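You operate a simulated robot arm through the tools that you are given. There is no shell and no other tool.

The job below is to be done with a simulated robot arm. You get a single attempt, and the scene is never put back.

TASK
Run tanks 22 and 29 into 72, lift it all to 26 and drop it into 55.
Fine: run each tank empty and shut each lever again.

Only the result counts: the job must be done as asked and must still hold three seconds after the hand-in. Knocking over, shifting, dropping, spilling or breaking anything else fails it.

THE ROBOT
A 7-joint arm with a two-finger parallel gripper, fixed in place. Base frame: the origin is at the foot of the arm, x ahead of it, y to its left, z up. Lengths are in mm, angles in degrees, forces in N, time in s.
Its first joint turns from -149.0 to 149.0 degrees. Payload 3.43 kg.
Tool frame: the origin (TCP) lies between the finger pads and is the grasp point; the fingertips stand 30 mm ahead of it; z points along the fingers, y is the line along which they close. Largest opening 94 mm; finger width 28, thickness 10; the body of the gripper, 50 by 96 mm, starts 55 mm behind the TCP.
Orientation is that of the tool frame in the base frame, as a unit quaternion [x, y, z, w]. With the fingers straight down and closing along the base's y, the tool's x points along the base's -x, its y along +y and its z along -z.

THE INTERFACE
- The arm moves only by the tool nudge_tool. Its argument "plan" is one flat list of numbers, 7 for each row, row after row: the turn, a rotation vector about the tool's x, y, z in degrees, then the shift along the tool's x, y, z in mm, then the closure, from 0 (fully open) to 1 (shut). In form: [rx, ry, rz, x, y, z, fingers, rx, ry, rz, x, y, z, fingers, ...]. A call has 1 to 20 rows; each row is the pose to reach, as a shift and turn from the pose commanded when the call began, along the tool's axes at that moment. Each row takes 0.2 s and may step no farther than 50 mm and 8.6 degrees from the row before; otherwise, or with a gripper value out of range, the whole call is refused. Where a pose cannot be reached the arm comes as near as it can. A force on the tool above 40 N (or 10 N above the force at the start of the call, whichever is more), or a blocked arm, ends the call early, and 0.2 s more pass. The fingers move at their own pace (about 45 mm/s each) and stop on an object; they squeeze with about 31 N. The grip force told is the motor's: it shows also when the fingers shut on nothing. Time passes only in rows, and 0.2 s behind the last, so rows that repeat a pose let the fingers close. The reply holds the time, the measured pose of the TCP, the force on the tool along the base axes, the opening and the grip force, in the units named above and with some noise, with the torque about the TCP (base axes, N m) and any sound that the robot's microphone picked up.
- Cameras (640 x 400 px; columns grow to the right, rows downward): "scene" is fixed at [51.2, -498.4, 1745.4]; the picture's right is [-0.31, -0.95, 0.00], its down [-0.76, 0.25, -0.61] and it looks along [0.58, -0.19, -0.79] (base axes); focal length 353 px, centre (320, 200). "wrist" rides on the gripper at [76, 14, -102] in the tool frame; the picture's right is [-0.18, 0.98, 0.00], its down [-0.75, -0.14, -0.64] and it looks along [-0.63, -0.12, 0.77] (tool axes); focal length 243 px, centre (320, 200). There is no depth. A picture from a camera that has moved, and an enlarged one, comes with that camera's place and axes in the base frame and with its lens.
- grab_frame(camera): a new picture of that camera. It takes no simulated time.
- inspect(camera, box): a new picture of the part [left, top, right, bottom] of that camera's present view, enlarged. It takes no simulated time.
- hand_in(): hands the job in; it is judged then, once.

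Nothing tells you positions but the pictures and the camera data. Unless the task says otherwise, let go and move clear before handing in.

The tools are called after "Emit:" as a command line: name --argument value ..., lists and objects as JSON in quotes. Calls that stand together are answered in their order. nudge_tool: Moves the arm, as the interface text tells. Its arguments: {"type":"object","properties":{"plan":{"type":"array","items":{"type":"number"}}},"required":["plan"]} The other tools are called the same way: grab_frame (camera) takes a picture; inspect (camera, box) takes an enlarged picture of a part of a camera's view; hand_in () hands the job in.

At the start:

```text
t: 0.0
ee_pos: [355.5, -921.3, 1222.0]
orientation: [-0.001, 1.0, 0.0, 0.001]
ft_force: [-0.4, -0.6, 0.4]
torque: [0.01, -0.01, 0.04]
gripper_width: 93.8
gripper_force: 0.1
```

scene: 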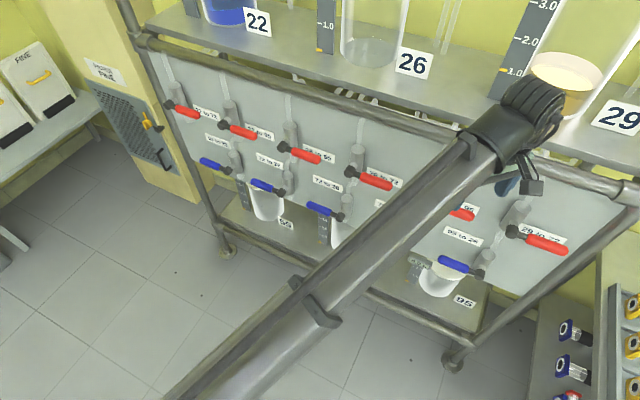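
wrist: 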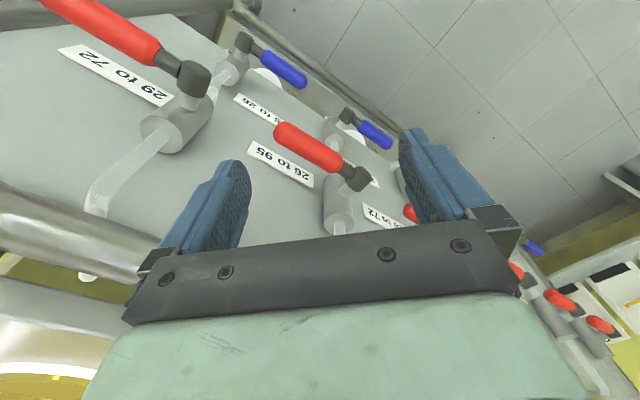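

I see a panel of red and blue lever valves below three tanks (22, 26, 29), with the arm covering part of it. I'll enlarge the panel to read the labels before I move anything.

Emit:
inspect --camera "scene" --box '[140, 60, 300, 160]'

Emit:
inspect --camera "scene" --box '[180, 130, 340, 230]'

Emit:
inspect --camera "scene" --box '[260, 120, 420, 220]'

Emit:
inspect --camera "scene" --box '[400, 180, 590, 310]'

Emit:
inspect --camera "scene" --box '[140, 0, 400, 160]'

Emit:
inspect --camera "scene" --box '[380, 0, 640, 160]'

Emit:
grab_frame --camera "wrist"

Emit:
inspect --camera "scene" --box '[0, 20, 240, 180]'

```text
4.00 times, centred on (220, 110) of scene
camera zoom: at [51.2, -498.4, 1745.4], right [-0.31, -0.95, 0.0], down [-0.76, 0.25, -0.61], along [0.58, -0.19, -0.79], focal length 1414 px, centre (720, 560)
```

zoom: 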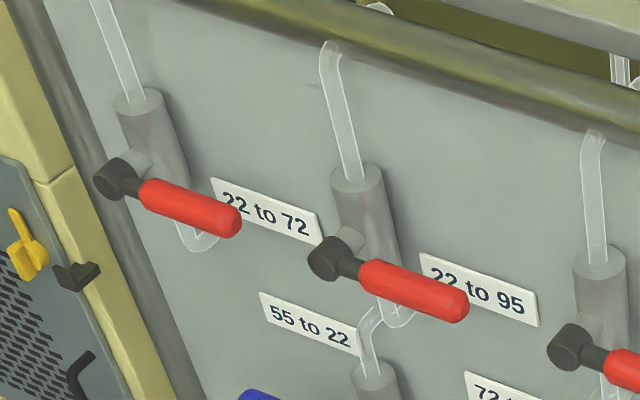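

```text
4.00 times, centred on (260, 180) of scene
camera zoom: at [51.2, -498.4, 1745.4], right [-0.31, -0.95, 0.0], down [-0.76, 0.25, -0.61], along [0.58, -0.19, -0.79], focal length 1414 px, centre (560, 280)
```

zoom: 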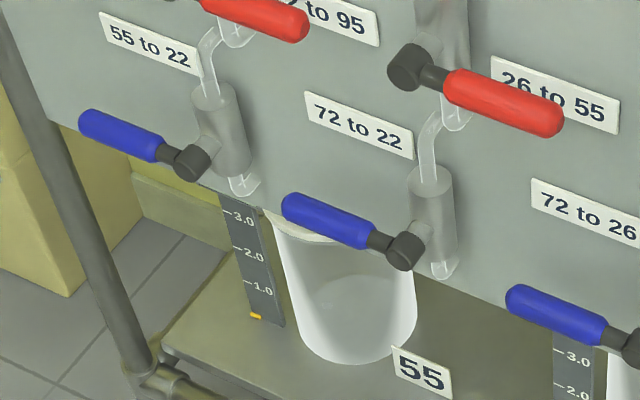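

```text
4.00 times, centred on (340, 170) of scene
camera zoom: at [51.2, -498.4, 1745.4], right [-0.31, -0.95, 0.0], down [-0.76, 0.25, -0.61], along [0.58, -0.19, -0.79], focal length 1414 px, centre (240, 320)
```

zoom: 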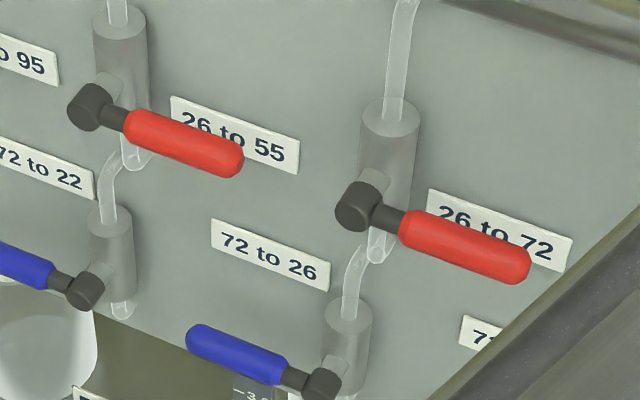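

```text
3.08 times, centred on (495, 245) of scene
camera zoom: at [51.2, -498.4, 1745.4], right [-0.31, -0.95, 0.0], down [-0.76, 0.25, -0.61], along [0.58, -0.19, -0.79], focal length 1087 px, centre (-218, 62)
```

zoom: 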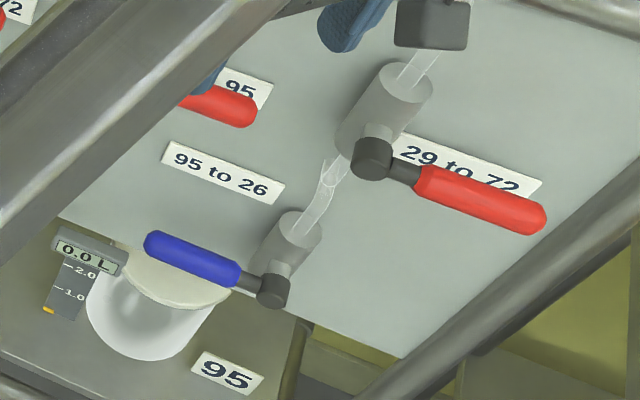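

```text
2.46 times, centred on (270, 80) of scene
camera zoom: at [51.2, -498.4, 1745.4], right [-0.31, -0.95, 0.0], down [-0.76, 0.25, -0.61], along [0.58, -0.19, -0.79], focal length 870 px, centre (443, 495)
```

zoom: 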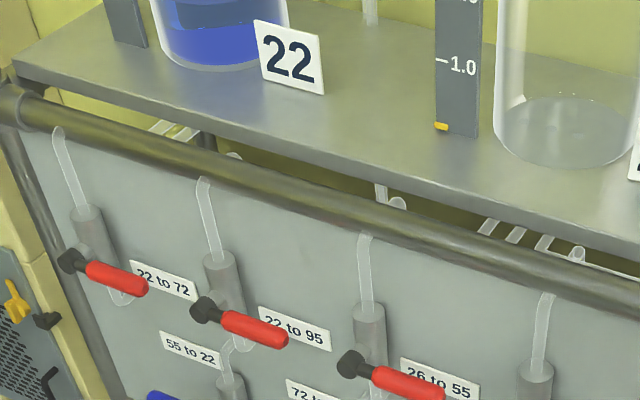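

```text
2.46 times, centred on (510, 80) of scene
camera zoom: at [51.2, -498.4, 1745.4], right [-0.31, -0.95, 0.0], down [-0.76, 0.25, -0.61], along [0.58, -0.19, -0.79], focal length 870 px, centre (-148, 495)
```

zoom: 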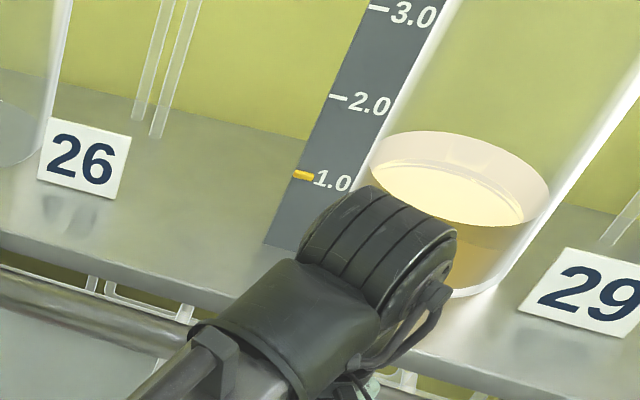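

```text
taken
camera wrist: at [281.0, -907.3, 1324.3], right [0.18, 0.98, 0.0], down [0.75, -0.14, 0.64], along [0.63, -0.12, -0.77], focal length 243 px, centre (320, 200)
```

wrist: 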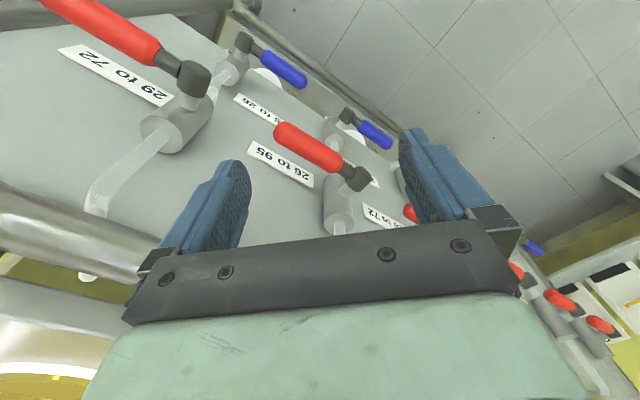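

```text
2.50 times, centred on (120, 100) of scene
camera zoom: at [51.2, -498.4, 1745.4], right [-0.31, -0.95, 0.0], down [-0.76, 0.25, -0.61], along [0.58, -0.19, -0.79], focal length 884 px, centre (820, 450)
```

zoom: 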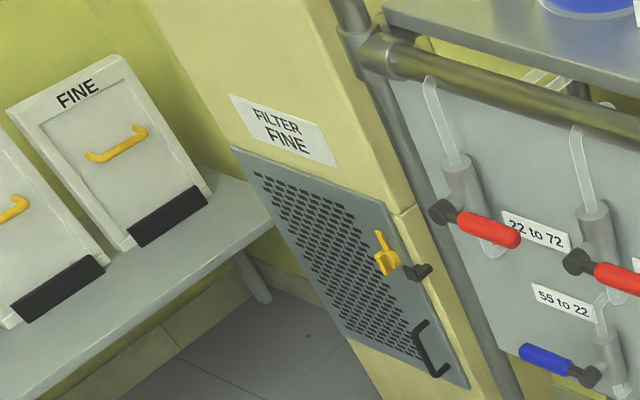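

I take the red lever pivots to lie in a vertical plane about 933 mm from the base at azimuth -45°, at z ≈ 1112 and about 188 mm apart. The blue levers sit below them. Next I'll back the arm off along the panel normal and yaw the tool square to the panel, so I can see the rest.

Emit:
nudge_tool --plan '[0, 0, 0, 35, 35, 0, 0, 0, 0, 0, 70, 70, 0, 0, 0, 0, 7.5, 105, 105, 0, 0, 0, 0, 15, 141, 141, 0, 0, 0, 0, 22.5, 160, 160, 0, 0, 0, 0, 30, 160, 160, 0, 0, 0, 0, 37.5, 160, 160, 0, 0, 0, 0, 45, 160, 160, 0, 0]'

```text
refused: row 4 steps farther than a row can; nothing moved
```

That plan was refused because one step came to 50.9 mm. I'll send the same retreat again with slightly shorter steps.

Emit:
nudge_tool --plan '[0, 0, 0, 30, 30, 0, 0, 0, 0, 0, 60, 60, 0, 0, 0, 0, 7.5, 90, 90, 0, 0, 0, 0, 15, 120, 120, 0, 0, 0, 0, 22.5, 150, 150, 0, 0, 0, 0, 30, 160, 160, 0, 0, 0, 0, 37.5, 160, 160, 0, 0, 0, 0, 45, 160, 160, 0, 0]'

Emit:
grab_frame --camera "scene"

Emit:
grab_frame --camera "wrist"

```text
t: 1.8
ee_pos: [199.0, -773.4, 1199.2]
orientation: [0.374, 0.927, -0.018, 0.012]
ft_force: [-0.6, -0.5, 0.6]
torque: [0.03, 0.0, 0.0]
gripper_width: 94.1
gripper_force: 0.1
out of reach, approached as far as the arm can: row 3, 4, 5, 6, 7, 8
stopped in row 8: the force on the tool passed its limit at 51 N (the readings are from after the stop); the commanded pose is now the measured one
```

```text
taken
```

scene: 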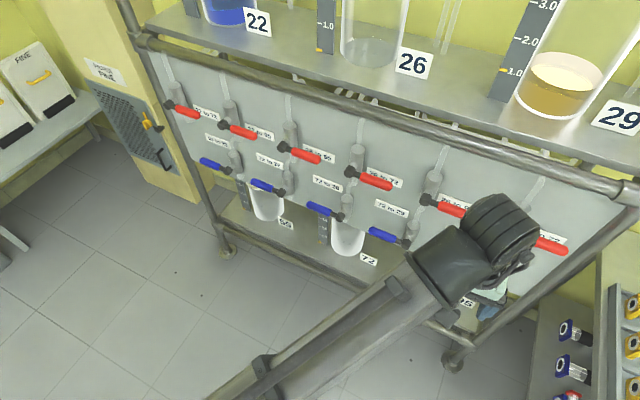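

```text
taken
camera wrist: at [153.9, -706.3, 1297.6], right [0.81, 0.58, -0.02], down [0.44, -0.6, 0.67], along [0.38, -0.55, -0.74], focal length 243 px, centre (320, 200)
```

wrist: 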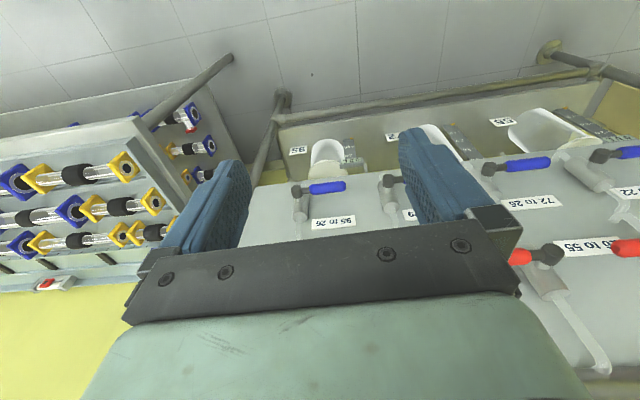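

The view is much clearer now: the red levers from left to right are 22→72, 22→95, 26→55, 26→72, 26→95 and 29→72. The blue levers below are 55→22, 72→22, 72→26, 72→29 and 95→26. The stop looks like the edge of reach rather than a hit, so I'll pitch the tool to point at the panel.

Emit:
nudge_tool --plan '[0, -8, 0, -20, 0, 0, 0, 0, -16, 0, -40, 0, 0, 0, 0, -24, 0, -60, 0, 0, 0, 0, -32, 0, -80, 0, 0, 0, 0, -40, 0, -80, 0, 0, 0]'

```text
t: 3.0
ee_pos: [256.9, -828.2, 1199.8]
orientation: [0.345, 0.867, -0.145, 0.328]
ft_force: [-0.5, 0.0, -0.3]
torque: [-0.05, 0.0, -0.01]
gripper_width: 94.0
gripper_force: 0.1
```

The pitch went cleanly and the tool is about halfway up. I'll continue until it points straight at the panel.

Emit:
nudge_tool --plan '[0, -8, 0, 0, 0, 0, 0, 0, -16, 0, 0, 0, 0, 0, 0, -24, 0, 0, 0, 0, 0, 0, -32, 0, 0, 0, 0, 0, 0, -40, 0, 0, 0, 0, 0, 0, -48, 0, 0, 0, 0, 0]'

Emit:
grab_frame --camera "scene"

Emit:
grab_frame --camera "wrist"

```text
t: 4.4
ee_pos: [255.9, -827.9, 1200.3]
orientation: [0.256, 0.658, -0.273, 0.653]
ft_force: [0.0, 0.3, 0.9]
torque: [-0.01, 0.0, -0.01]
gripper_width: 93.9
gripper_force: 0.1
```

```text
taken
```

scene: 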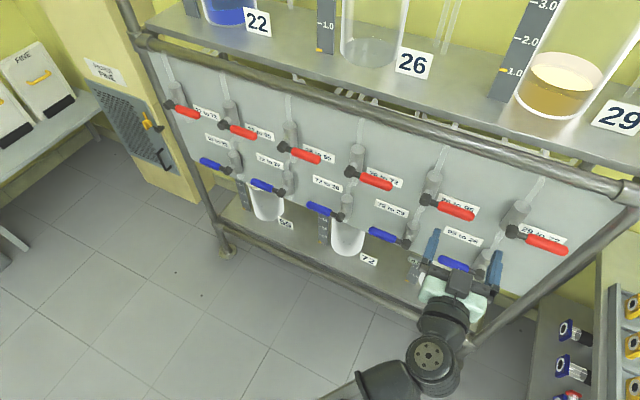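

```text
taken
camera wrist: at [192.1, -748.5, 1123.6], right [0.68, 0.71, 0.16], down [-0.55, 0.36, 0.76], along [0.48, -0.6, 0.64], focal length 243 px, centre (320, 200)
```

wrist: 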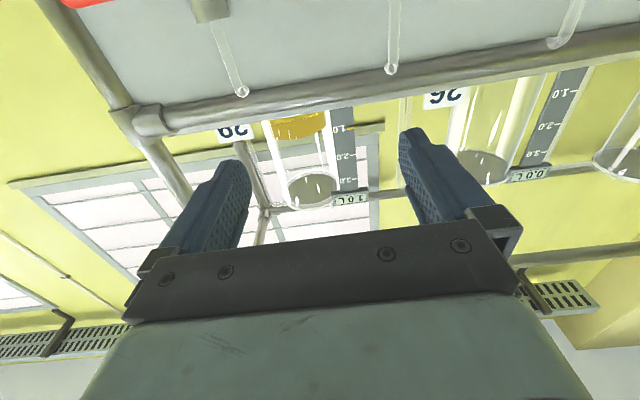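

The tool now points at the panel with the camera underneath, and the scene view is clear. The wrist view shows displays reading 1.0 L on tank 29 and 0.0 L on tank 26. I'll enlarge the levers and lower tanks before choosing an approach.

Emit:
inspect --camera "scene" --box '[470, 170, 630, 270]'

Emit:
inspect --camera "scene" --box '[290, 180, 450, 280]'

Emit:
inspect --camera "scene" --box '[210, 160, 370, 260]'

Emit:
inspect --camera "wrist" --box '[200, 80, 640, 220]'

Emit:
inspect --camera "scene" --box '[400, 130, 560, 230]'

```text
4.00 times, centred on (550, 220) of scene
camera zoom: at [51.2, -498.4, 1745.4], right [-0.31, -0.95, 0.0], down [-0.76, 0.25, -0.61], along [0.58, -0.19, -0.79], focal length 1414 px, centre (-600, 120)
```

zoom: 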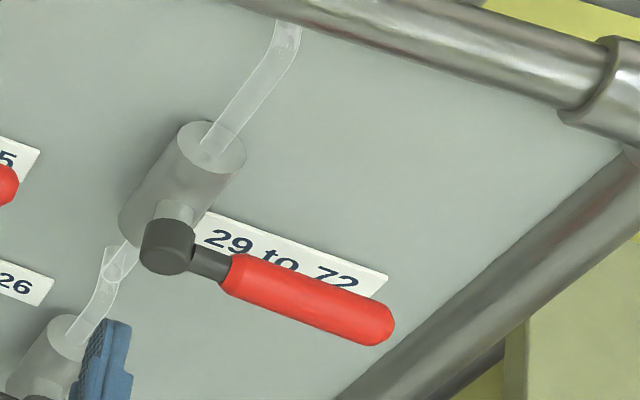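

```text
4.00 times, centred on (370, 230) of scene
camera zoom: at [51.2, -498.4, 1745.4], right [-0.31, -0.95, 0.0], down [-0.76, 0.25, -0.61], along [0.58, -0.19, -0.79], focal length 1414 px, centre (120, 80)
```

zoom: 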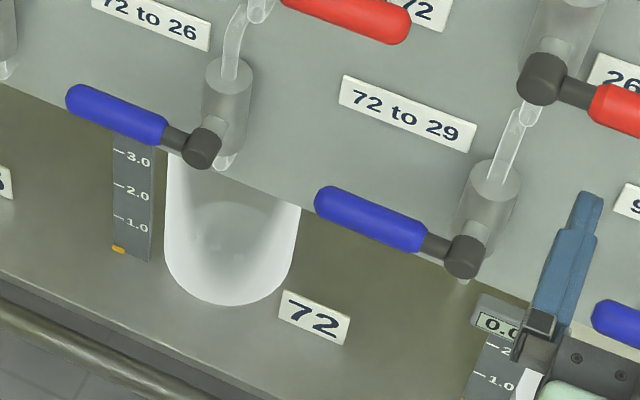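

```text
4.00 times, centred on (290, 210) of scene
camera zoom: at [51.2, -498.4, 1745.4], right [-0.31, -0.95, 0.0], down [-0.76, 0.25, -0.61], along [0.58, -0.19, -0.79], focal length 1414 px, centre (440, 160)
```

zoom: 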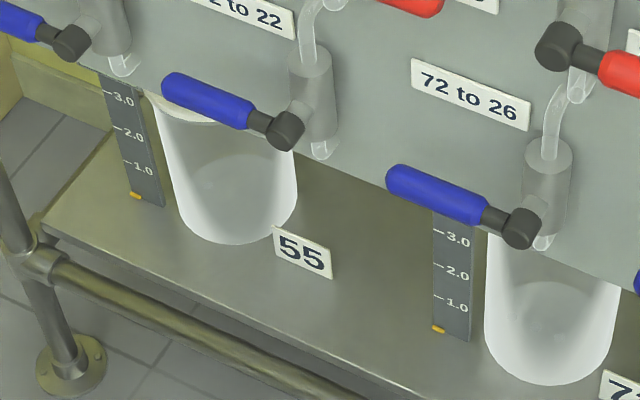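

```text
1.45 times, centred on (420, 150) of wrist
camera zoom: at [192.1, -748.5, 1123.6], right [0.68, 0.71, 0.16], down [-0.55, 0.36, 0.76], along [0.48, -0.6, 0.64], focal length 353 px, centre (174, 273)
```

zoom: 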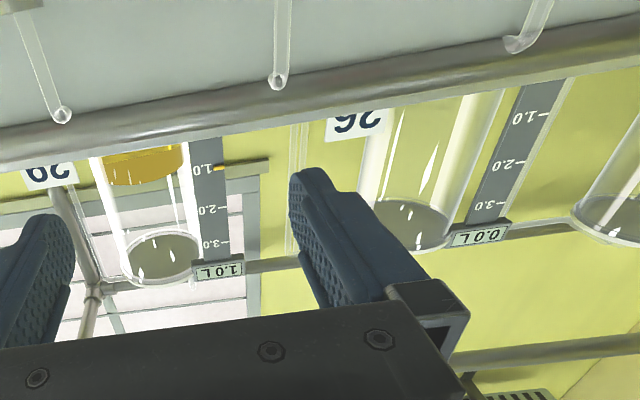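

```text
4.00 times, centred on (480, 180) of scene
camera zoom: at [51.2, -498.4, 1745.4], right [-0.31, -0.95, 0.0], down [-0.76, 0.25, -0.61], along [0.58, -0.19, -0.79], focal length 1414 px, centre (-320, 280)
```

zoom: 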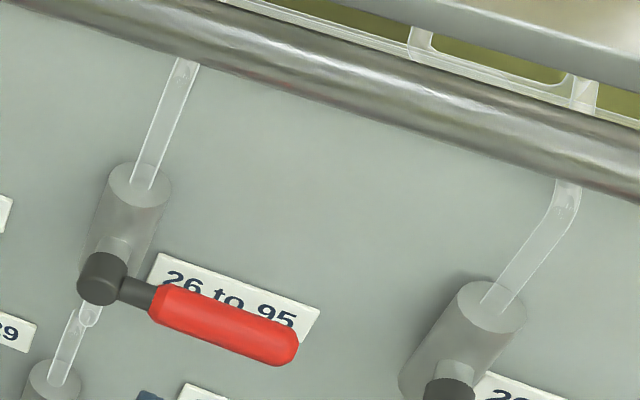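

The levers, labels and empty lower tanks all read clearly. The 29→72 lever's pivot is at about (310, -1015, 1108), with its handle pointing right some 100 mm. Next I'll roll the tool so the fingers close vertically and stand off in front of that handle.

Emit:
nudge_tool --plan '[0, 0, -7.5, 7.5, -13.3, 2, 0, 0, 0, -15, 15, -26.6, 4, 0, 0, 0, -22.5, 22.5, -40, 6, 0, 0, 0, -30, 30, -53, 8, 0, 0, 0, -37.5, 37.5, -66, 10, 0, 0, 0, -45, 45, -80, 12, 0, 0, 0, -52.5, 52.5, -93, 14, 0, 0, 0, -60, 60, -106, 16, 0, 0, 0, -67.5, 67.5, -120, 18, 0, 0, 0, -75, 75, -133, 20, 0, 0, 0, -82.5, 82.5, -146, 22, 0, 0, 0, -90, 90, -160, 24, 0]'

Emit:
grab_frame --camera "scene"

Emit:
grab_frame --camera "wrist"

```text
t: 7.0
ee_pos: [161.9, -964.2, 1114.7]
orientation: [0.285, -0.647, 0.654, -0.268]
ft_force: [0.0, 0.3, 0.6]
torque: [-0.01, 0.02, 0.02]
gripper_width: 93.7
gripper_force: 0.0
```

```text
taken
```

scene: 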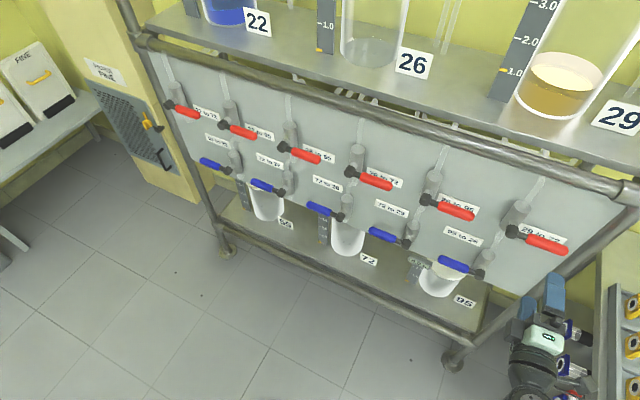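

```text
taken
camera wrist: at [35.3, -947.5, 1101.7], right [0.11, 0.11, -0.99], down [0.06, 0.99, 0.12], along [0.99, -0.07, 0.1], focal length 243 px, centre (320, 200)
```

wrist: 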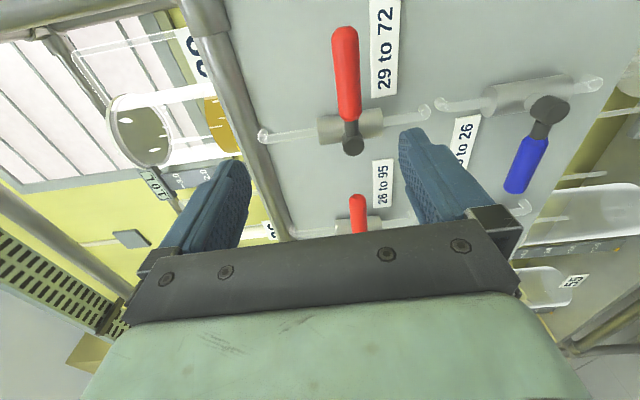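

From two good viewing angles, the 29→72 pivot comes out at about (318, -1029, 1088). The handle is level, runs right to about s = -613, and stands roughly 68 mm off the panel. I'll move in closer at handle height and look again.

Emit:
nudge_tool --plan '[0, 0, 0.5, 3, 9, 25, 0.2, 0, 0, 1, 6, 18, 50, 0.3, 0, 0, 1.5, 8, 25.5, 72, 0.4, 0, 0, 1.5, 8, 25.5, 72, 0.4]'

Emit:
grab_frame --camera "scene"

Emit:
grab_frame --camera "wrist"

Emit:
inspect --camera "scene" --box '[480, 190, 640, 290]'

```text
t: 8.0
ee_pos: [206.9, -1019.8, 1090.4]
orientation: [-0.277, 0.651, -0.65, 0.277]
ft_force: [0.6, -0.2, 0.2]
torque: [0.01, 0.01, 0.03]
gripper_width: 56.3
gripper_force: 0.1
```

```text
taken
```

scene: 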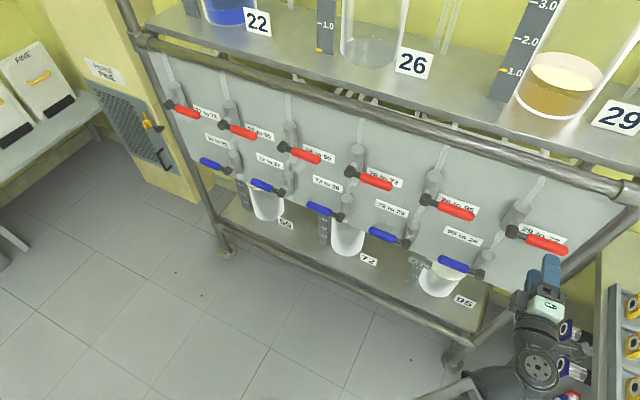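

```text
taken
camera wrist: at [81.4, -1002.6, 1075.8], right [0.13, 0.13, -0.98], down [0.06, 0.99, 0.14], along [0.99, -0.08, 0.12], focal length 243 px, centre (320, 200)
```

wrist: 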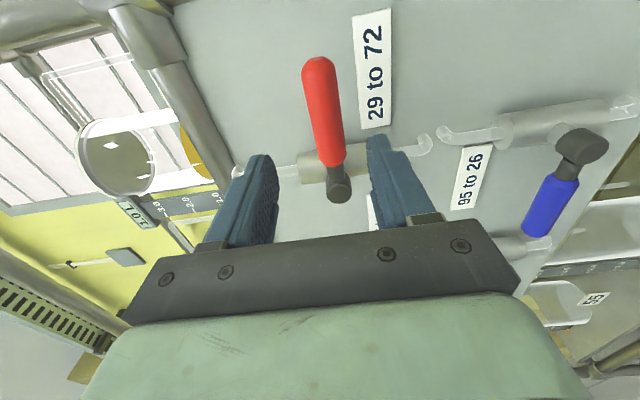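

```text
4.00 times, centred on (560, 240) of scene
camera zoom: at [51.2, -498.4, 1745.4], right [-0.31, -0.95, 0.0], down [-0.76, 0.25, -0.61], along [0.58, -0.19, -0.79], focal length 1414 px, centre (-640, 40)
```

zoom: 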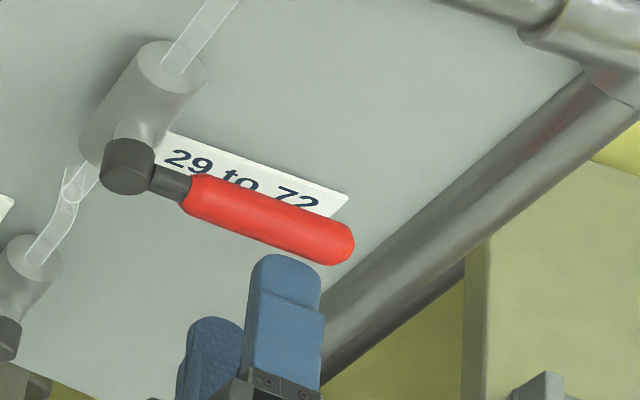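

The better fix puts the pivot at about (319, -1030, 1086) with the handle axis at z ≈ 1086, so the fingers are aligned. I'll slide forward so they straddle the handle with a small gap on each side.

Emit:
nudge_tool --plan '[0, 0, 0, 0, 3, 30, 0.45, 0, 0, 0, 0, 4, 60, 0.5, 0, 0, 0, 0, 4, 80, 0.55, 0, 0, 0, 0, 4, 80, 0.58]'

Emit:
grab_frame --camera "wrist"

Emit:
inspect --camera "scene" --box '[480, 190, 640, 290]'

```text
t: 9.0
ee_pos: [264.0, -1073.3, 1086.7]
orientation: [0.277, -0.65, 0.651, -0.277]
ft_force: [0.1, 0.3, -0.2]
torque: [0.02, -0.02, 0.01]
gripper_width: 39.6
gripper_force: 0.0
```

```text
taken
camera wrist: at [138.6, -1056.9, 1072.1], right [0.13, 0.13, -0.98], down [0.06, 0.99, 0.14], along [0.99, -0.08, 0.12], focal length 243 px, centre (320, 200)
```

wrist: 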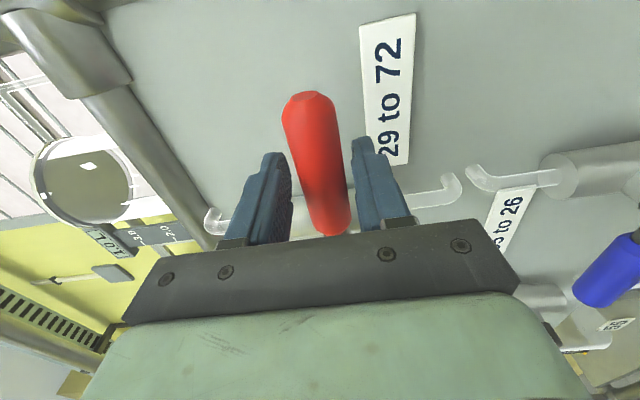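

```text
4.00 times, centred on (560, 240) of scene
camera zoom: at [51.2, -498.4, 1745.4], right [-0.31, -0.95, 0.0], down [-0.76, 0.25, -0.61], along [0.58, -0.19, -0.79], focal length 1414 px, centre (-640, 40)
```

zoom: 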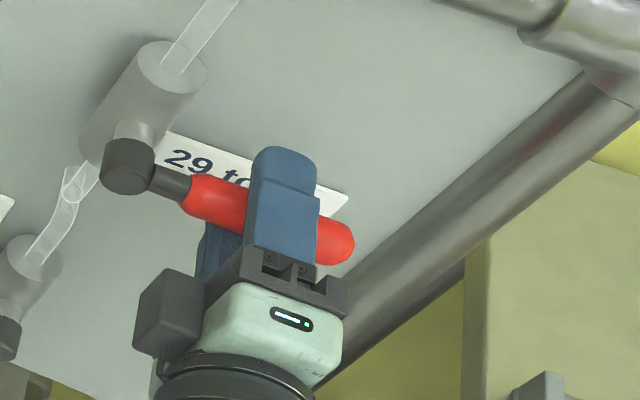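

The fingers now straddle the 29→72 handle without touching it. As a test, I'll swing it downward a little about its pivot and check the force and whether it moves.

Emit:
nudge_tool --plan '[0, 0, 8, -0.7, 10, 0, 0.58, 0, 0, 16, -2.8, 19.8, 0, 0.58, 0, 0, 24, -6.2, 29.3, 0, 0.58]'

Emit:
grab_frame --camera "wrist"

Emit:
inspect --camera "scene" --box '[480, 190, 640, 290]'

```text
t: 9.7
ee_pos: [266.3, -1069.6, 1075.7]
orientation: [-0.173, 0.68, -0.604, 0.377]
ft_force: [-1.4, 2.9, 29.1]
torque: [-0.45, 0.29, -0.42]
gripper_width: 55.1
gripper_force: 13.5
stopped in row 3: the force on the tool passed its limit at 44 N (the readings are from after the stop); the commanded pose is now the measured one
```

```text
taken
camera wrist: at [147.4, -1048.5, 1036.7], right [0.34, 0.33, -0.88], down [0.0, 0.94, 0.35], along [0.94, -0.12, 0.32], focal length 243 px, centre (320, 200)
```

wrist: 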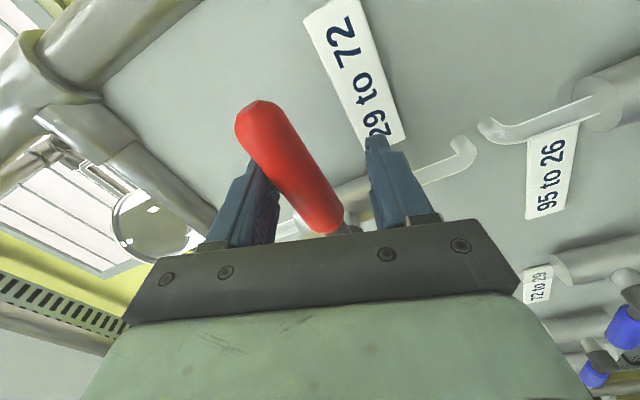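

```text
4.00 times, centred on (560, 240) of scene
camera zoom: at [51.2, -498.4, 1745.4], right [-0.31, -0.95, 0.0], down [-0.76, 0.25, -0.61], along [0.58, -0.19, -0.79], focal length 1414 px, centre (-640, 40)
```

zoom: 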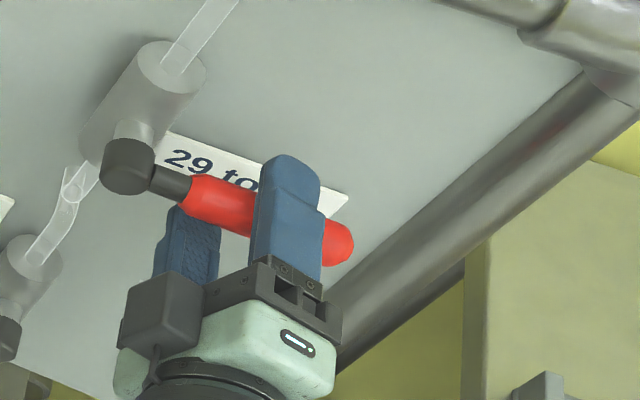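

The handle did not move downward and met a hard stop, so it must turn upward to open. I'll go back to the neutral position and then try a small upward swing.

Emit:
nudge_tool --plan '[0, 0, -6, 1.1, -4.2, 0, 0.5, 0, 0, -12, 2.3, -8.4, 0, 0.5, 0, 0, -17.7, 3.4, -12.6, 0, 0.55, 0, 0, -17.7, 3.4, -12.6, 0, 0.58]'

Emit:
grab_frame --camera "wrist"

```text
t: 10.7
ee_pos: [262.8, -1075.6, 1079.5]
orientation: [0.277, -0.65, 0.65, -0.279]
ft_force: [-0.2, -0.6, 0.3]
torque: [0.02, -0.02, -0.01]
gripper_width: 39.4
gripper_force: 0.0
```

```text
taken
camera wrist: at [137.0, -1059.8, 1065.3], right [0.13, 0.14, -0.98], down [0.06, 0.99, 0.14], along [0.99, -0.07, 0.12], focal length 243 px, centre (320, 200)
```

wrist: 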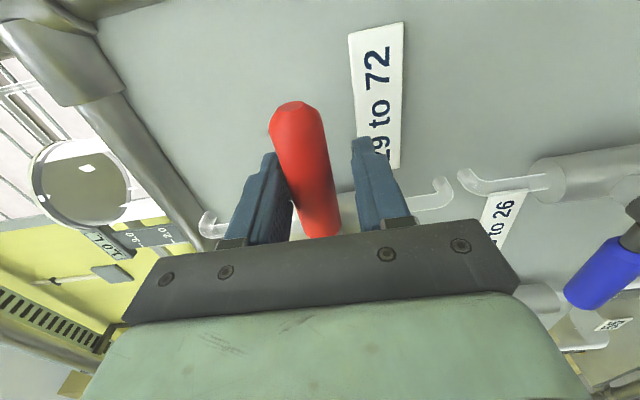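

The handle is centred between the fingers again with no force on the tool. Now I'll swing upward about the pivot and watch the force.

Emit:
nudge_tool --plan '[0, 0, 0, 0, -6, 0, 0.58, 0, 0, -8, -0.7, -16, 0, 0.58, 0, 0, -16, -2.8, -25.8, 0, 0.58, 0, 0, -24, -6.2, -35.3, 0, 0.58]'

Emit:
grab_frame --camera "wrist"

Emit:
inspect --camera "scene" --box '[480, 190, 640, 290]'

```text
t: 11.7
ee_pos: [294.5, -1055.8, 1182.3]
orientation: [0.382, -0.635, 0.657, -0.137]
ft_force: [-2.3, -1.1, 6.8]
torque: [0.03, -0.21, 0.24]
gripper_width: 43.2
gripper_force: 3.8
out of reach, approached as far as the arm can: row 2, 3, 4
```

```text
taken
camera wrist: at [170.2, -1035.0, 1202.8], right [-0.17, -0.03, -0.98], down [0.12, 0.99, -0.05], along [0.98, -0.12, -0.17], focal length 243 px, centre (320, 200)
```

wrist: 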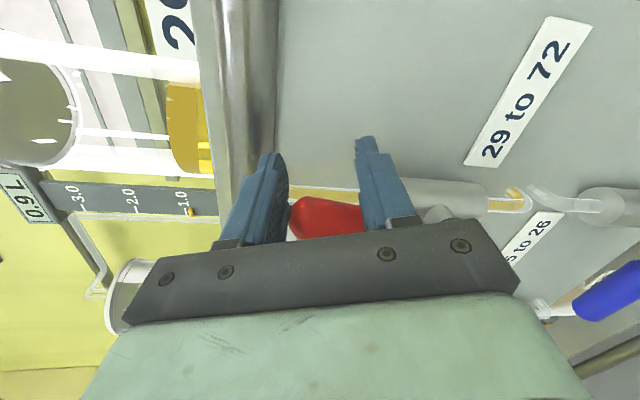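

```text
4.00 times, centred on (560, 240) of scene
camera zoom: at [51.2, -498.4, 1745.4], right [-0.31, -0.95, 0.0], down [-0.76, 0.25, -0.61], along [0.58, -0.19, -0.79], focal length 1414 px, centre (-640, 40)
```

zoom: 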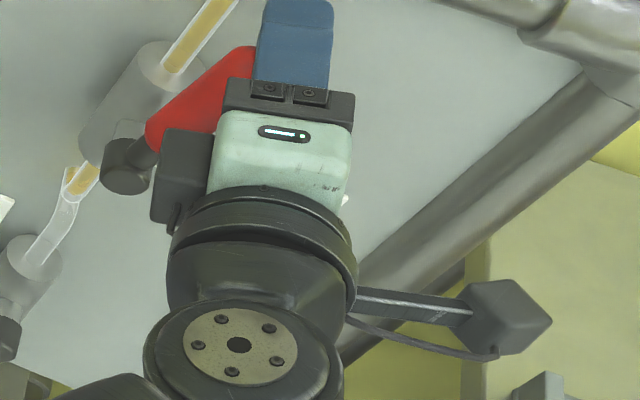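

The lever turned up and opened: yellow liquid is running in the pipe and tank 29 now reads 0.9 L. The roll hit a joint limit but the force is low, so I'll hold still and let it drain.

Emit:
nudge_tool --plan '[0, 0, 0, 0, 0, 0, 0.58, 0, 0, 0, 0, 0, 0, 0.58, 0, 0, 0, 0, 0, 0, 0.58, 0, 0, 0, 0, 0, 0, 0.58, 0, 0, 0, 0, 0, 0, 0.58, 0, 0, 0, 0, 0, 0, 0.58, 0, 0, 0, 0, 0, 0, 0.58, 0, 0, 0, 0, 0, 0, 0.58, 0, 0, 0, 0, 0, 0, 0.58, 0, 0, 0, 0, 0, 0, 0.58]'

Emit:
grab_frame --camera "wrist"

Emit:
grab_frame --camera "scene"

```text
t: 13.9
ee_pos: [295.6, -1056.7, 1179.8]
orientation: [0.383, -0.635, 0.657, -0.136]
ft_force: [1.0, -4.2, 16.6]
torque: [0.25, -0.25, -0.08]
gripper_width: 48.7
gripper_force: 8.2
```

```text
taken
camera wrist: at [171.4, -1033.9, 1201.1], right [-0.18, -0.03, -0.98], down [0.11, 0.99, -0.05], along [0.98, -0.12, -0.17], focal length 243 px, centre (320, 200)
```

wrist: 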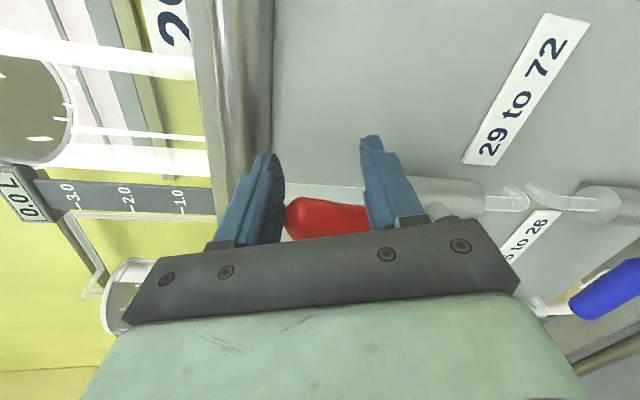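

```text
taken
```

scene: 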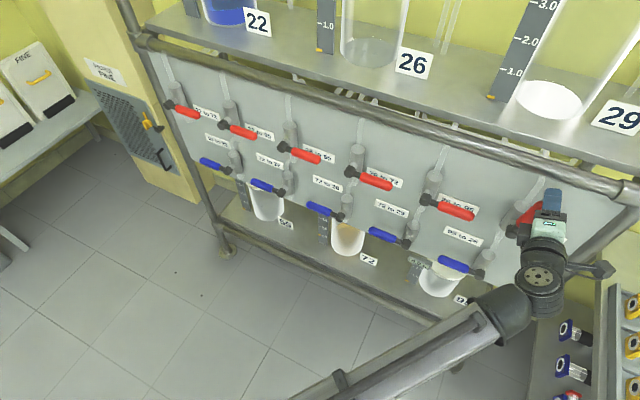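

Tank 29 reads 0.0 L with its marker at the bottom, and tank 72 holds the yellow liquid. To shut the lever cleanly, I'll open the fingers and back off first, then reapproach from the left of the handle.

Emit:
nudge_tool --plan '[0, 0, 0, 0, 0, 0, 0.3, 0, 0, 0, 0, 0, 0, 0.1, 0, 0, 0, 0, 0, -30, 0.1, 0, 0, 0, 0, 0, -60, 0.1, 0, 0, 0, 0, 0, -90, 0.1, 0, 0, 0, 0, 0, -120, 0.1]'

Emit:
inspect --camera "scene" --box '[480, 160, 640, 260]'

Emit:
grab_frame --camera "wrist"

```text
t: 15.3
ee_pos: [216.7, -966.7, 1191.3]
orientation: [0.383, -0.636, 0.656, -0.135]
ft_force: [0.8, -0.5, 0.1]
torque: [-0.01, 0.02, -0.02]
gripper_width: 84.5
gripper_force: 0.1
```

```text
4.00 times, centred on (560, 210) of scene
camera zoom: at [51.2, -498.4, 1745.4], right [-0.31, -0.95, 0.0], down [-0.76, 0.25, -0.61], along [0.58, -0.19, -0.79], focal length 1414 px, centre (-640, 160)
```

zoom: 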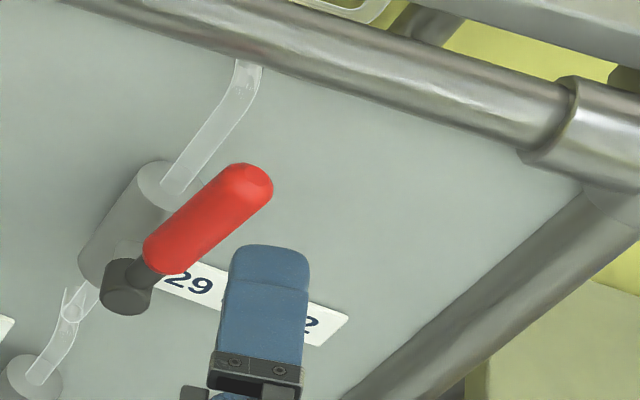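

```text
taken
camera wrist: at [92.7, -945.5, 1213.2], right [-0.18, -0.03, -0.98], down [0.11, 0.99, -0.05], along [0.98, -0.12, -0.18], focal length 243 px, centre (320, 200)
```

wrist: 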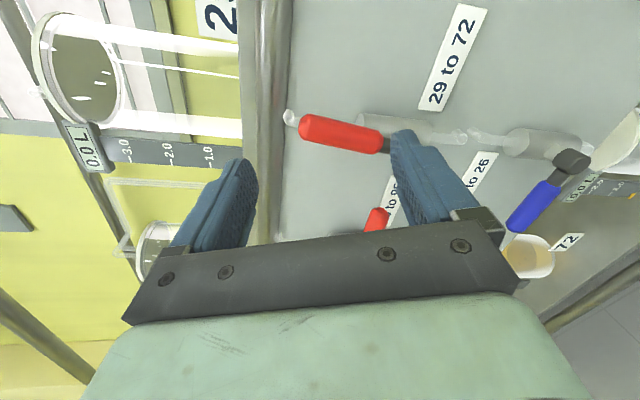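

The handle stands almost vertical and is open, and the gripper is clear of it. I'll roll the tool back toward its natural orientation in small steps and check where it settles.

Emit:
nudge_tool --plan '[0, 0, 8, 0, 0, 0, 0.3, 0, 0, 16, 0, 0, 0, 0.5, 0, 0, 24, 0, 0, 0, 0.7, 0, 0, 32, 0, 0, 0, 1]'

```text
t: 16.3
ee_pos: [216.0, -967.6, 1192.6]
orientation: [-0.192, 0.717, -0.593, 0.312]
ft_force: [-0.2, 0.0, 0.5]
torque: [0.02, 0.0, -0.04]
gripper_width: 0.0
gripper_force: 0.1
```

The tool frame follows where the arm actually settled, so the moves are predictable. I'll finish rolling to the natural orientation with the fingers shut, standing off to the left of the raised handle.

Emit:
nudge_tool --plan '[0, 0, 7.7, -5.7, 4.2, 0, 1, 0, 0, 15.4, -11.4, 8.4, 0, 1, 0, 0, 23.2, -17.1, 12.6, 0, 1, 0, 0, 30.9, -22.8, 16.8, 0, 1, 0, 0, 38.6, -28.5, 21, 0, 1, 0, 0, 46.4, -34.2, 25.1, 0, 1, 0, 0, 54.1, -40, 29.3, 0, 1, 0, 0, 61.8, -45.7, 33.5, 0, 1, 0, 0, 69.6, -51.4, 37.7, 0, 1, 0, 0, 77.3, -57.1, 41.8, 0, 1]'

Emit:
grab_frame --camera "wrist"

Emit:
inspect --camera "scene" --box '[460, 150, 620, 250]'

```text
t: 18.5
ee_pos: [260.3, -923.0, 1164.0]
orientation: [0.298, 0.68, -0.269, 0.614]
ft_force: [0.1, -0.5, -0.2]
torque: [-0.01, 0.02, -0.04]
gripper_width: 0.0
gripper_force: 31.0
```

```text
taken
camera wrist: at [197.8, -832.0, 1098.6], right [0.73, 0.65, 0.18], down [-0.49, 0.32, 0.81], along [0.47, -0.69, 0.55], focal length 243 px, centre (320, 200)
```

wrist: 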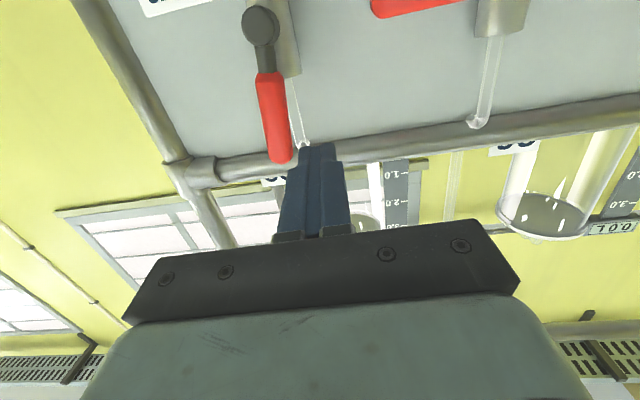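

```text
4.00 times, centred on (540, 200) of scene
camera zoom: at [51.2, -498.4, 1745.4], right [-0.31, -0.95, 0.0], down [-0.76, 0.25, -0.61], along [0.58, -0.19, -0.79], focal length 1414 px, centre (-560, 200)
```

zoom: 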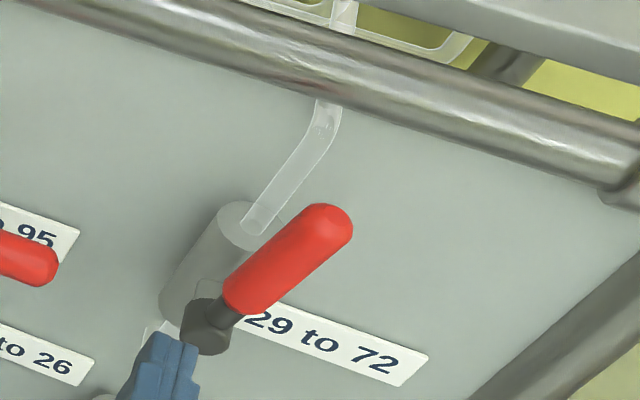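

The tool is rolled to natural but tilts about 6° down. I'll correct the tilt and yaw while moving the closed fingers in to the left of the raised 29→72 handle.

Emit:
nudge_tool --plan '[-2.3, -5.9, 0, 0, 0, 0, 1, -2.3, -5.9, 0, -3.4, 1.4, 33.5, 1, -2.3, -5.9, 0, -6.9, 2.7, 67, 1, -2.3, -5.9, 0, -10.3, 4.1, 100.4, 1]'

Emit:
grab_frame --camera "wrist"

Emit:
inspect --camera "scene" --box '[460, 150, 620, 250]'

```text
t: 19.5
ee_pos: [329.4, -992.9, 1162.9]
orientation: [0.27, 0.652, -0.271, 0.654]
ft_force: [0.5, 0.4, 0.2]
torque: [-0.04, -0.03, -0.01]
gripper_width: 0.0
gripper_force: 30.7
```

```text
taken
camera wrist: at [268.1, -910.3, 1086.2], right [0.69, 0.7, 0.18], down [-0.55, 0.35, 0.75], along [0.46, -0.62, 0.63], focal length 243 px, centre (320, 200)
```

wrist: 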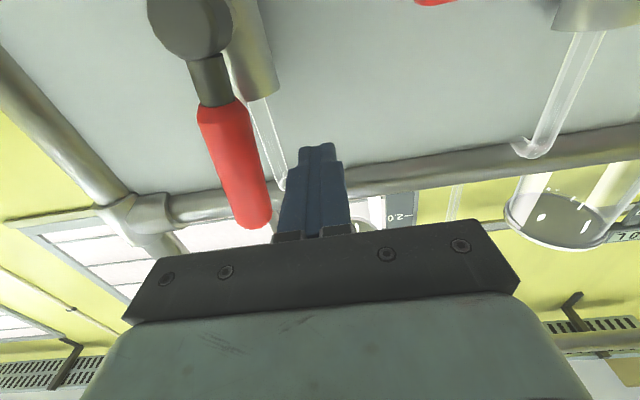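

```text
4.00 times, centred on (540, 200) of scene
camera zoom: at [51.2, -498.4, 1745.4], right [-0.31, -0.95, 0.0], down [-0.76, 0.25, -0.61], along [0.58, -0.19, -0.79], focal length 1414 px, centre (-560, 200)
```

zoom: 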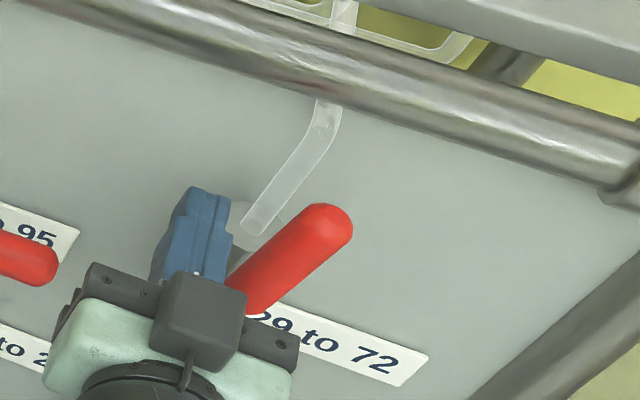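

The closed fingers sit just left of the raised handle with no force on them. I'll sweep the handle right and down along its arc until it seats against the shut stop.

Emit:
nudge_tool --plan '[0, 0, 0, -1.1, -15.8, 0, 1, 0, 0, 0, -1.4, -21.9, 0, 1, 0, 0, 0, -2.9, -33.9, 0, 1, 0, 0, 0, -2.4, -46.5, 0, 1, 0, 0, 0, 0.4, -59.3, 0, 1, 0, 0, 0, 5.6, -71.9, 0, 1, 0, 0, 0, 13.3, -83.7, 0, 1, 0, 0, 0, 23.4, -94.2, 0, 1, 0, 0, 0, 35.8, -102.7, 0, 1, 0, 0, 0, 42.9, -106.6, 0, 1, 0, 0, 0, 49.9, -108.8, 0, 1, 0, 0, 0, 53.9, -108.8, 0, 1, 0, 0, 0, 56.9, -108.8, 0, 1, 0, 0, 0, 59.9, -108.8, 0, 1]'

Emit:
grab_frame --camera "wrist"

Emit:
inspect --camera "scene" --box '[460, 150, 620, 250]'

```text
t: 22.6
ee_pos: [254.9, -1068.9, 1110.8]
orientation: [0.271, 0.649, -0.271, 0.658]
ft_force: [0.2, 1.5, 10.2]
torque: [-0.04, -0.09, 0.05]
gripper_width: 0.0
gripper_force: 31.4
stopped in row 14: the force on the tool passed its limit at 43 N (the readings are from after the stop); the commanded pose is now the measured one
```

```text
taken
camera wrist: at [194.8, -988.2, 1033.4], right [0.69, 0.7, 0.19], down [-0.56, 0.36, 0.75], along [0.45, -0.62, 0.64], focal length 243 px, centre (320, 200)
```

wrist: 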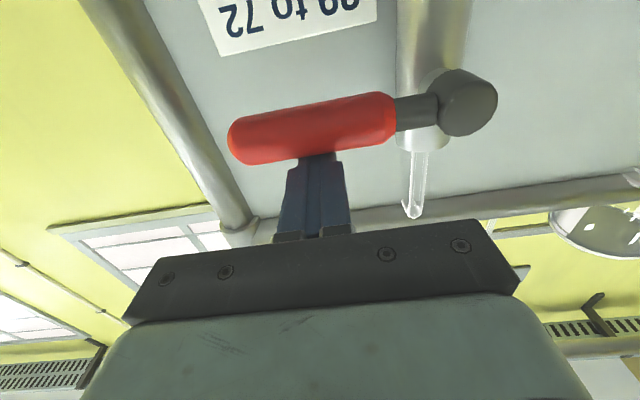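

```text
4.00 times, centred on (540, 200) of scene
camera zoom: at [51.2, -498.4, 1745.4], right [-0.31, -0.95, 0.0], down [-0.76, 0.25, -0.61], along [0.58, -0.19, -0.79], focal length 1414 px, centre (-560, 200)
```

zoom: 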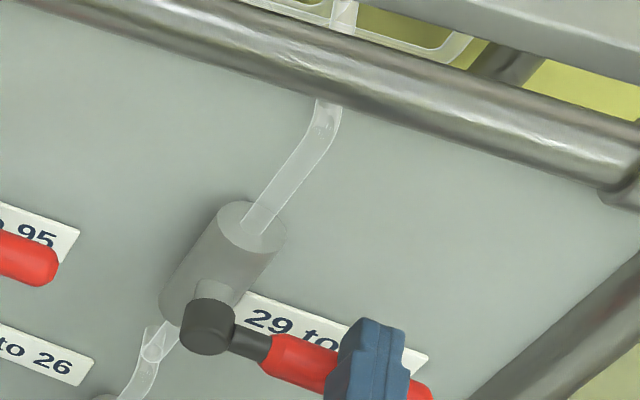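

The 29→72 lever is seated level against its stop, so it's shut and tank 29 is empty. I'll back away from the panel and travel left toward the 22→72 lever, staying clear of the knobs.

Emit:
nudge_tool --plan '[0, 0, 0, -5, 0, 0, 1, 0, 0, 0, -8, 0, -35, 1, 0, 0, 0, -8, 0, -75, 1, 0, 0, 0, -8, 40, -75, 1, 0, 0, 0, -8, 85, -75, 1, 0, 0, 0, -8, 130, -75, 1, 0, 0, 0, -8, 175, -75, 1, 0, 0, 0, -8, 220, -75, 1, 0, 0, 0, -8, 265, -75, 1, 0, 0, 0, -8, 310, -75, 1, 0, 0, 0, -8, 355, -75, 1, 0, 0, 0, -8, 400, -75, 1, 0, 0, 0, -8, 445, -75, 1, 0, 0, 0, -8, 490, -75, 1]'

Emit:
grab_frame --camera "scene"

Emit:
grab_frame --camera "wrist"

```text
t: 25.6
ee_pos: [551.2, -673.7, 1117.7]
orientation: [0.271, 0.65, -0.272, 0.656]
ft_force: [-0.1, 0.0, -0.1]
torque: [0.0, -0.01, 0.04]
gripper_width: 0.1
gripper_force: 30.9
```

```text
taken
```

scene: 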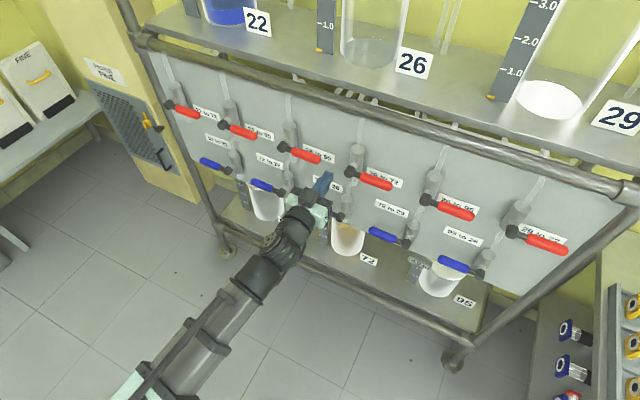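

```text
taken
camera wrist: at [489.8, -591.6, 1040.5], right [0.69, 0.7, 0.19], down [-0.56, 0.36, 0.75], along [0.45, -0.62, 0.64], focal length 243 px, centre (320, 200)
```

wrist: 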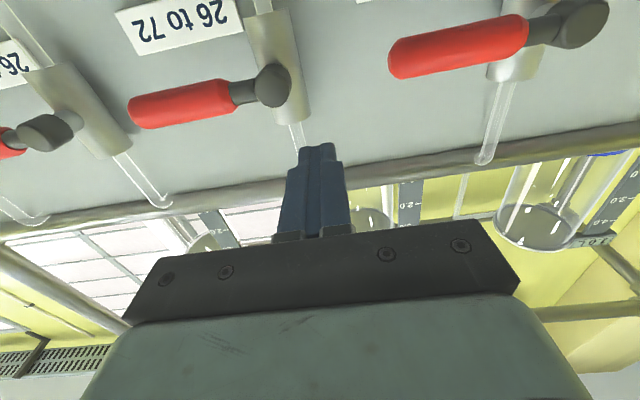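

The transfer is clear and the tool is in front of the 26→72 lever. I'll keep going left to stand below and in front of the 22→72 handle.

Emit:
nudge_tool --plan '[0, 0, 0, 5, 44, 0, 1, 0, 0, 0, 10, 88, 0, 1, 0, 0, 0, 15, 132, 0, 1, 0, 0, 0, 22, 176, 0, 1, 0, 0, 0, 29, 220, 0, 1, 0, 0, 0, 36, 264, 0, 1, 0, 0, 0, 44, 308, 0, 1, 0, 0, 0, 52, 352, 0, 1, 0, 0, 0, 60, 396, 0, 1, 0, 0, 0, 67, 440, 0, 1, 0, 0, 0, 73, 480, 0, 1]'

Emit:
grab_frame --camera "scene"

Emit:
grab_frame --camera "wrist"

Emit:
inspect --camera "scene" --box '[120, 60, 280, 160]'

```text
t: 28.0
ee_pos: [885.8, -331.4, 1049.0]
orientation: [0.27, 0.65, -0.271, 0.657]
ft_force: [-0.7, 0.0, -0.4]
torque: [-0.02, 0.0, -0.01]
gripper_width: 0.0
gripper_force: 31.1
```

```text
taken
```

scene: 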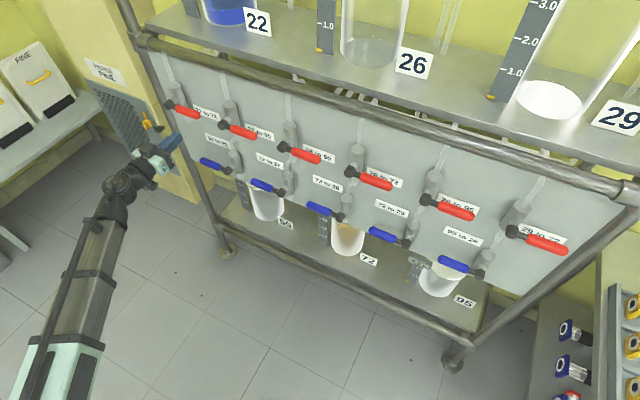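

```text
taken
camera wrist: at [825.6, -249.8, 970.0], right [0.69, 0.7, 0.19], down [-0.56, 0.36, 0.75], along [0.45, -0.62, 0.64], focal length 243 px, centre (320, 200)
```

wrist: 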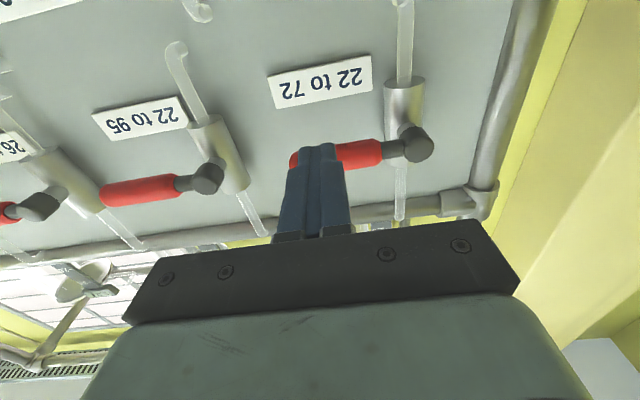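

```text
4.00 times, centred on (200, 110) of scene
camera zoom: at [51.2, -498.4, 1745.4], right [-0.31, -0.95, 0.0], down [-0.76, 0.25, -0.61], along [0.58, -0.19, -0.79], focal length 1414 px, centre (800, 560)
```

zoom: 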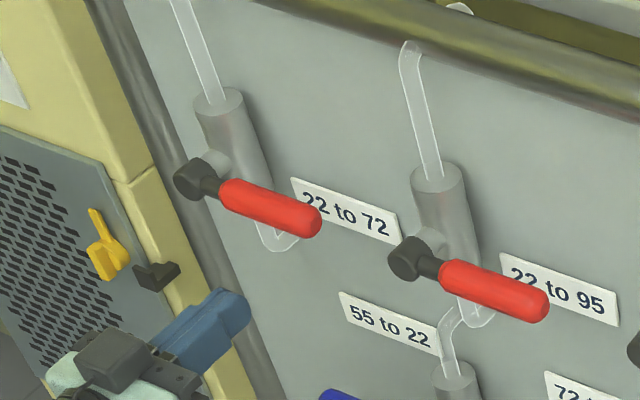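

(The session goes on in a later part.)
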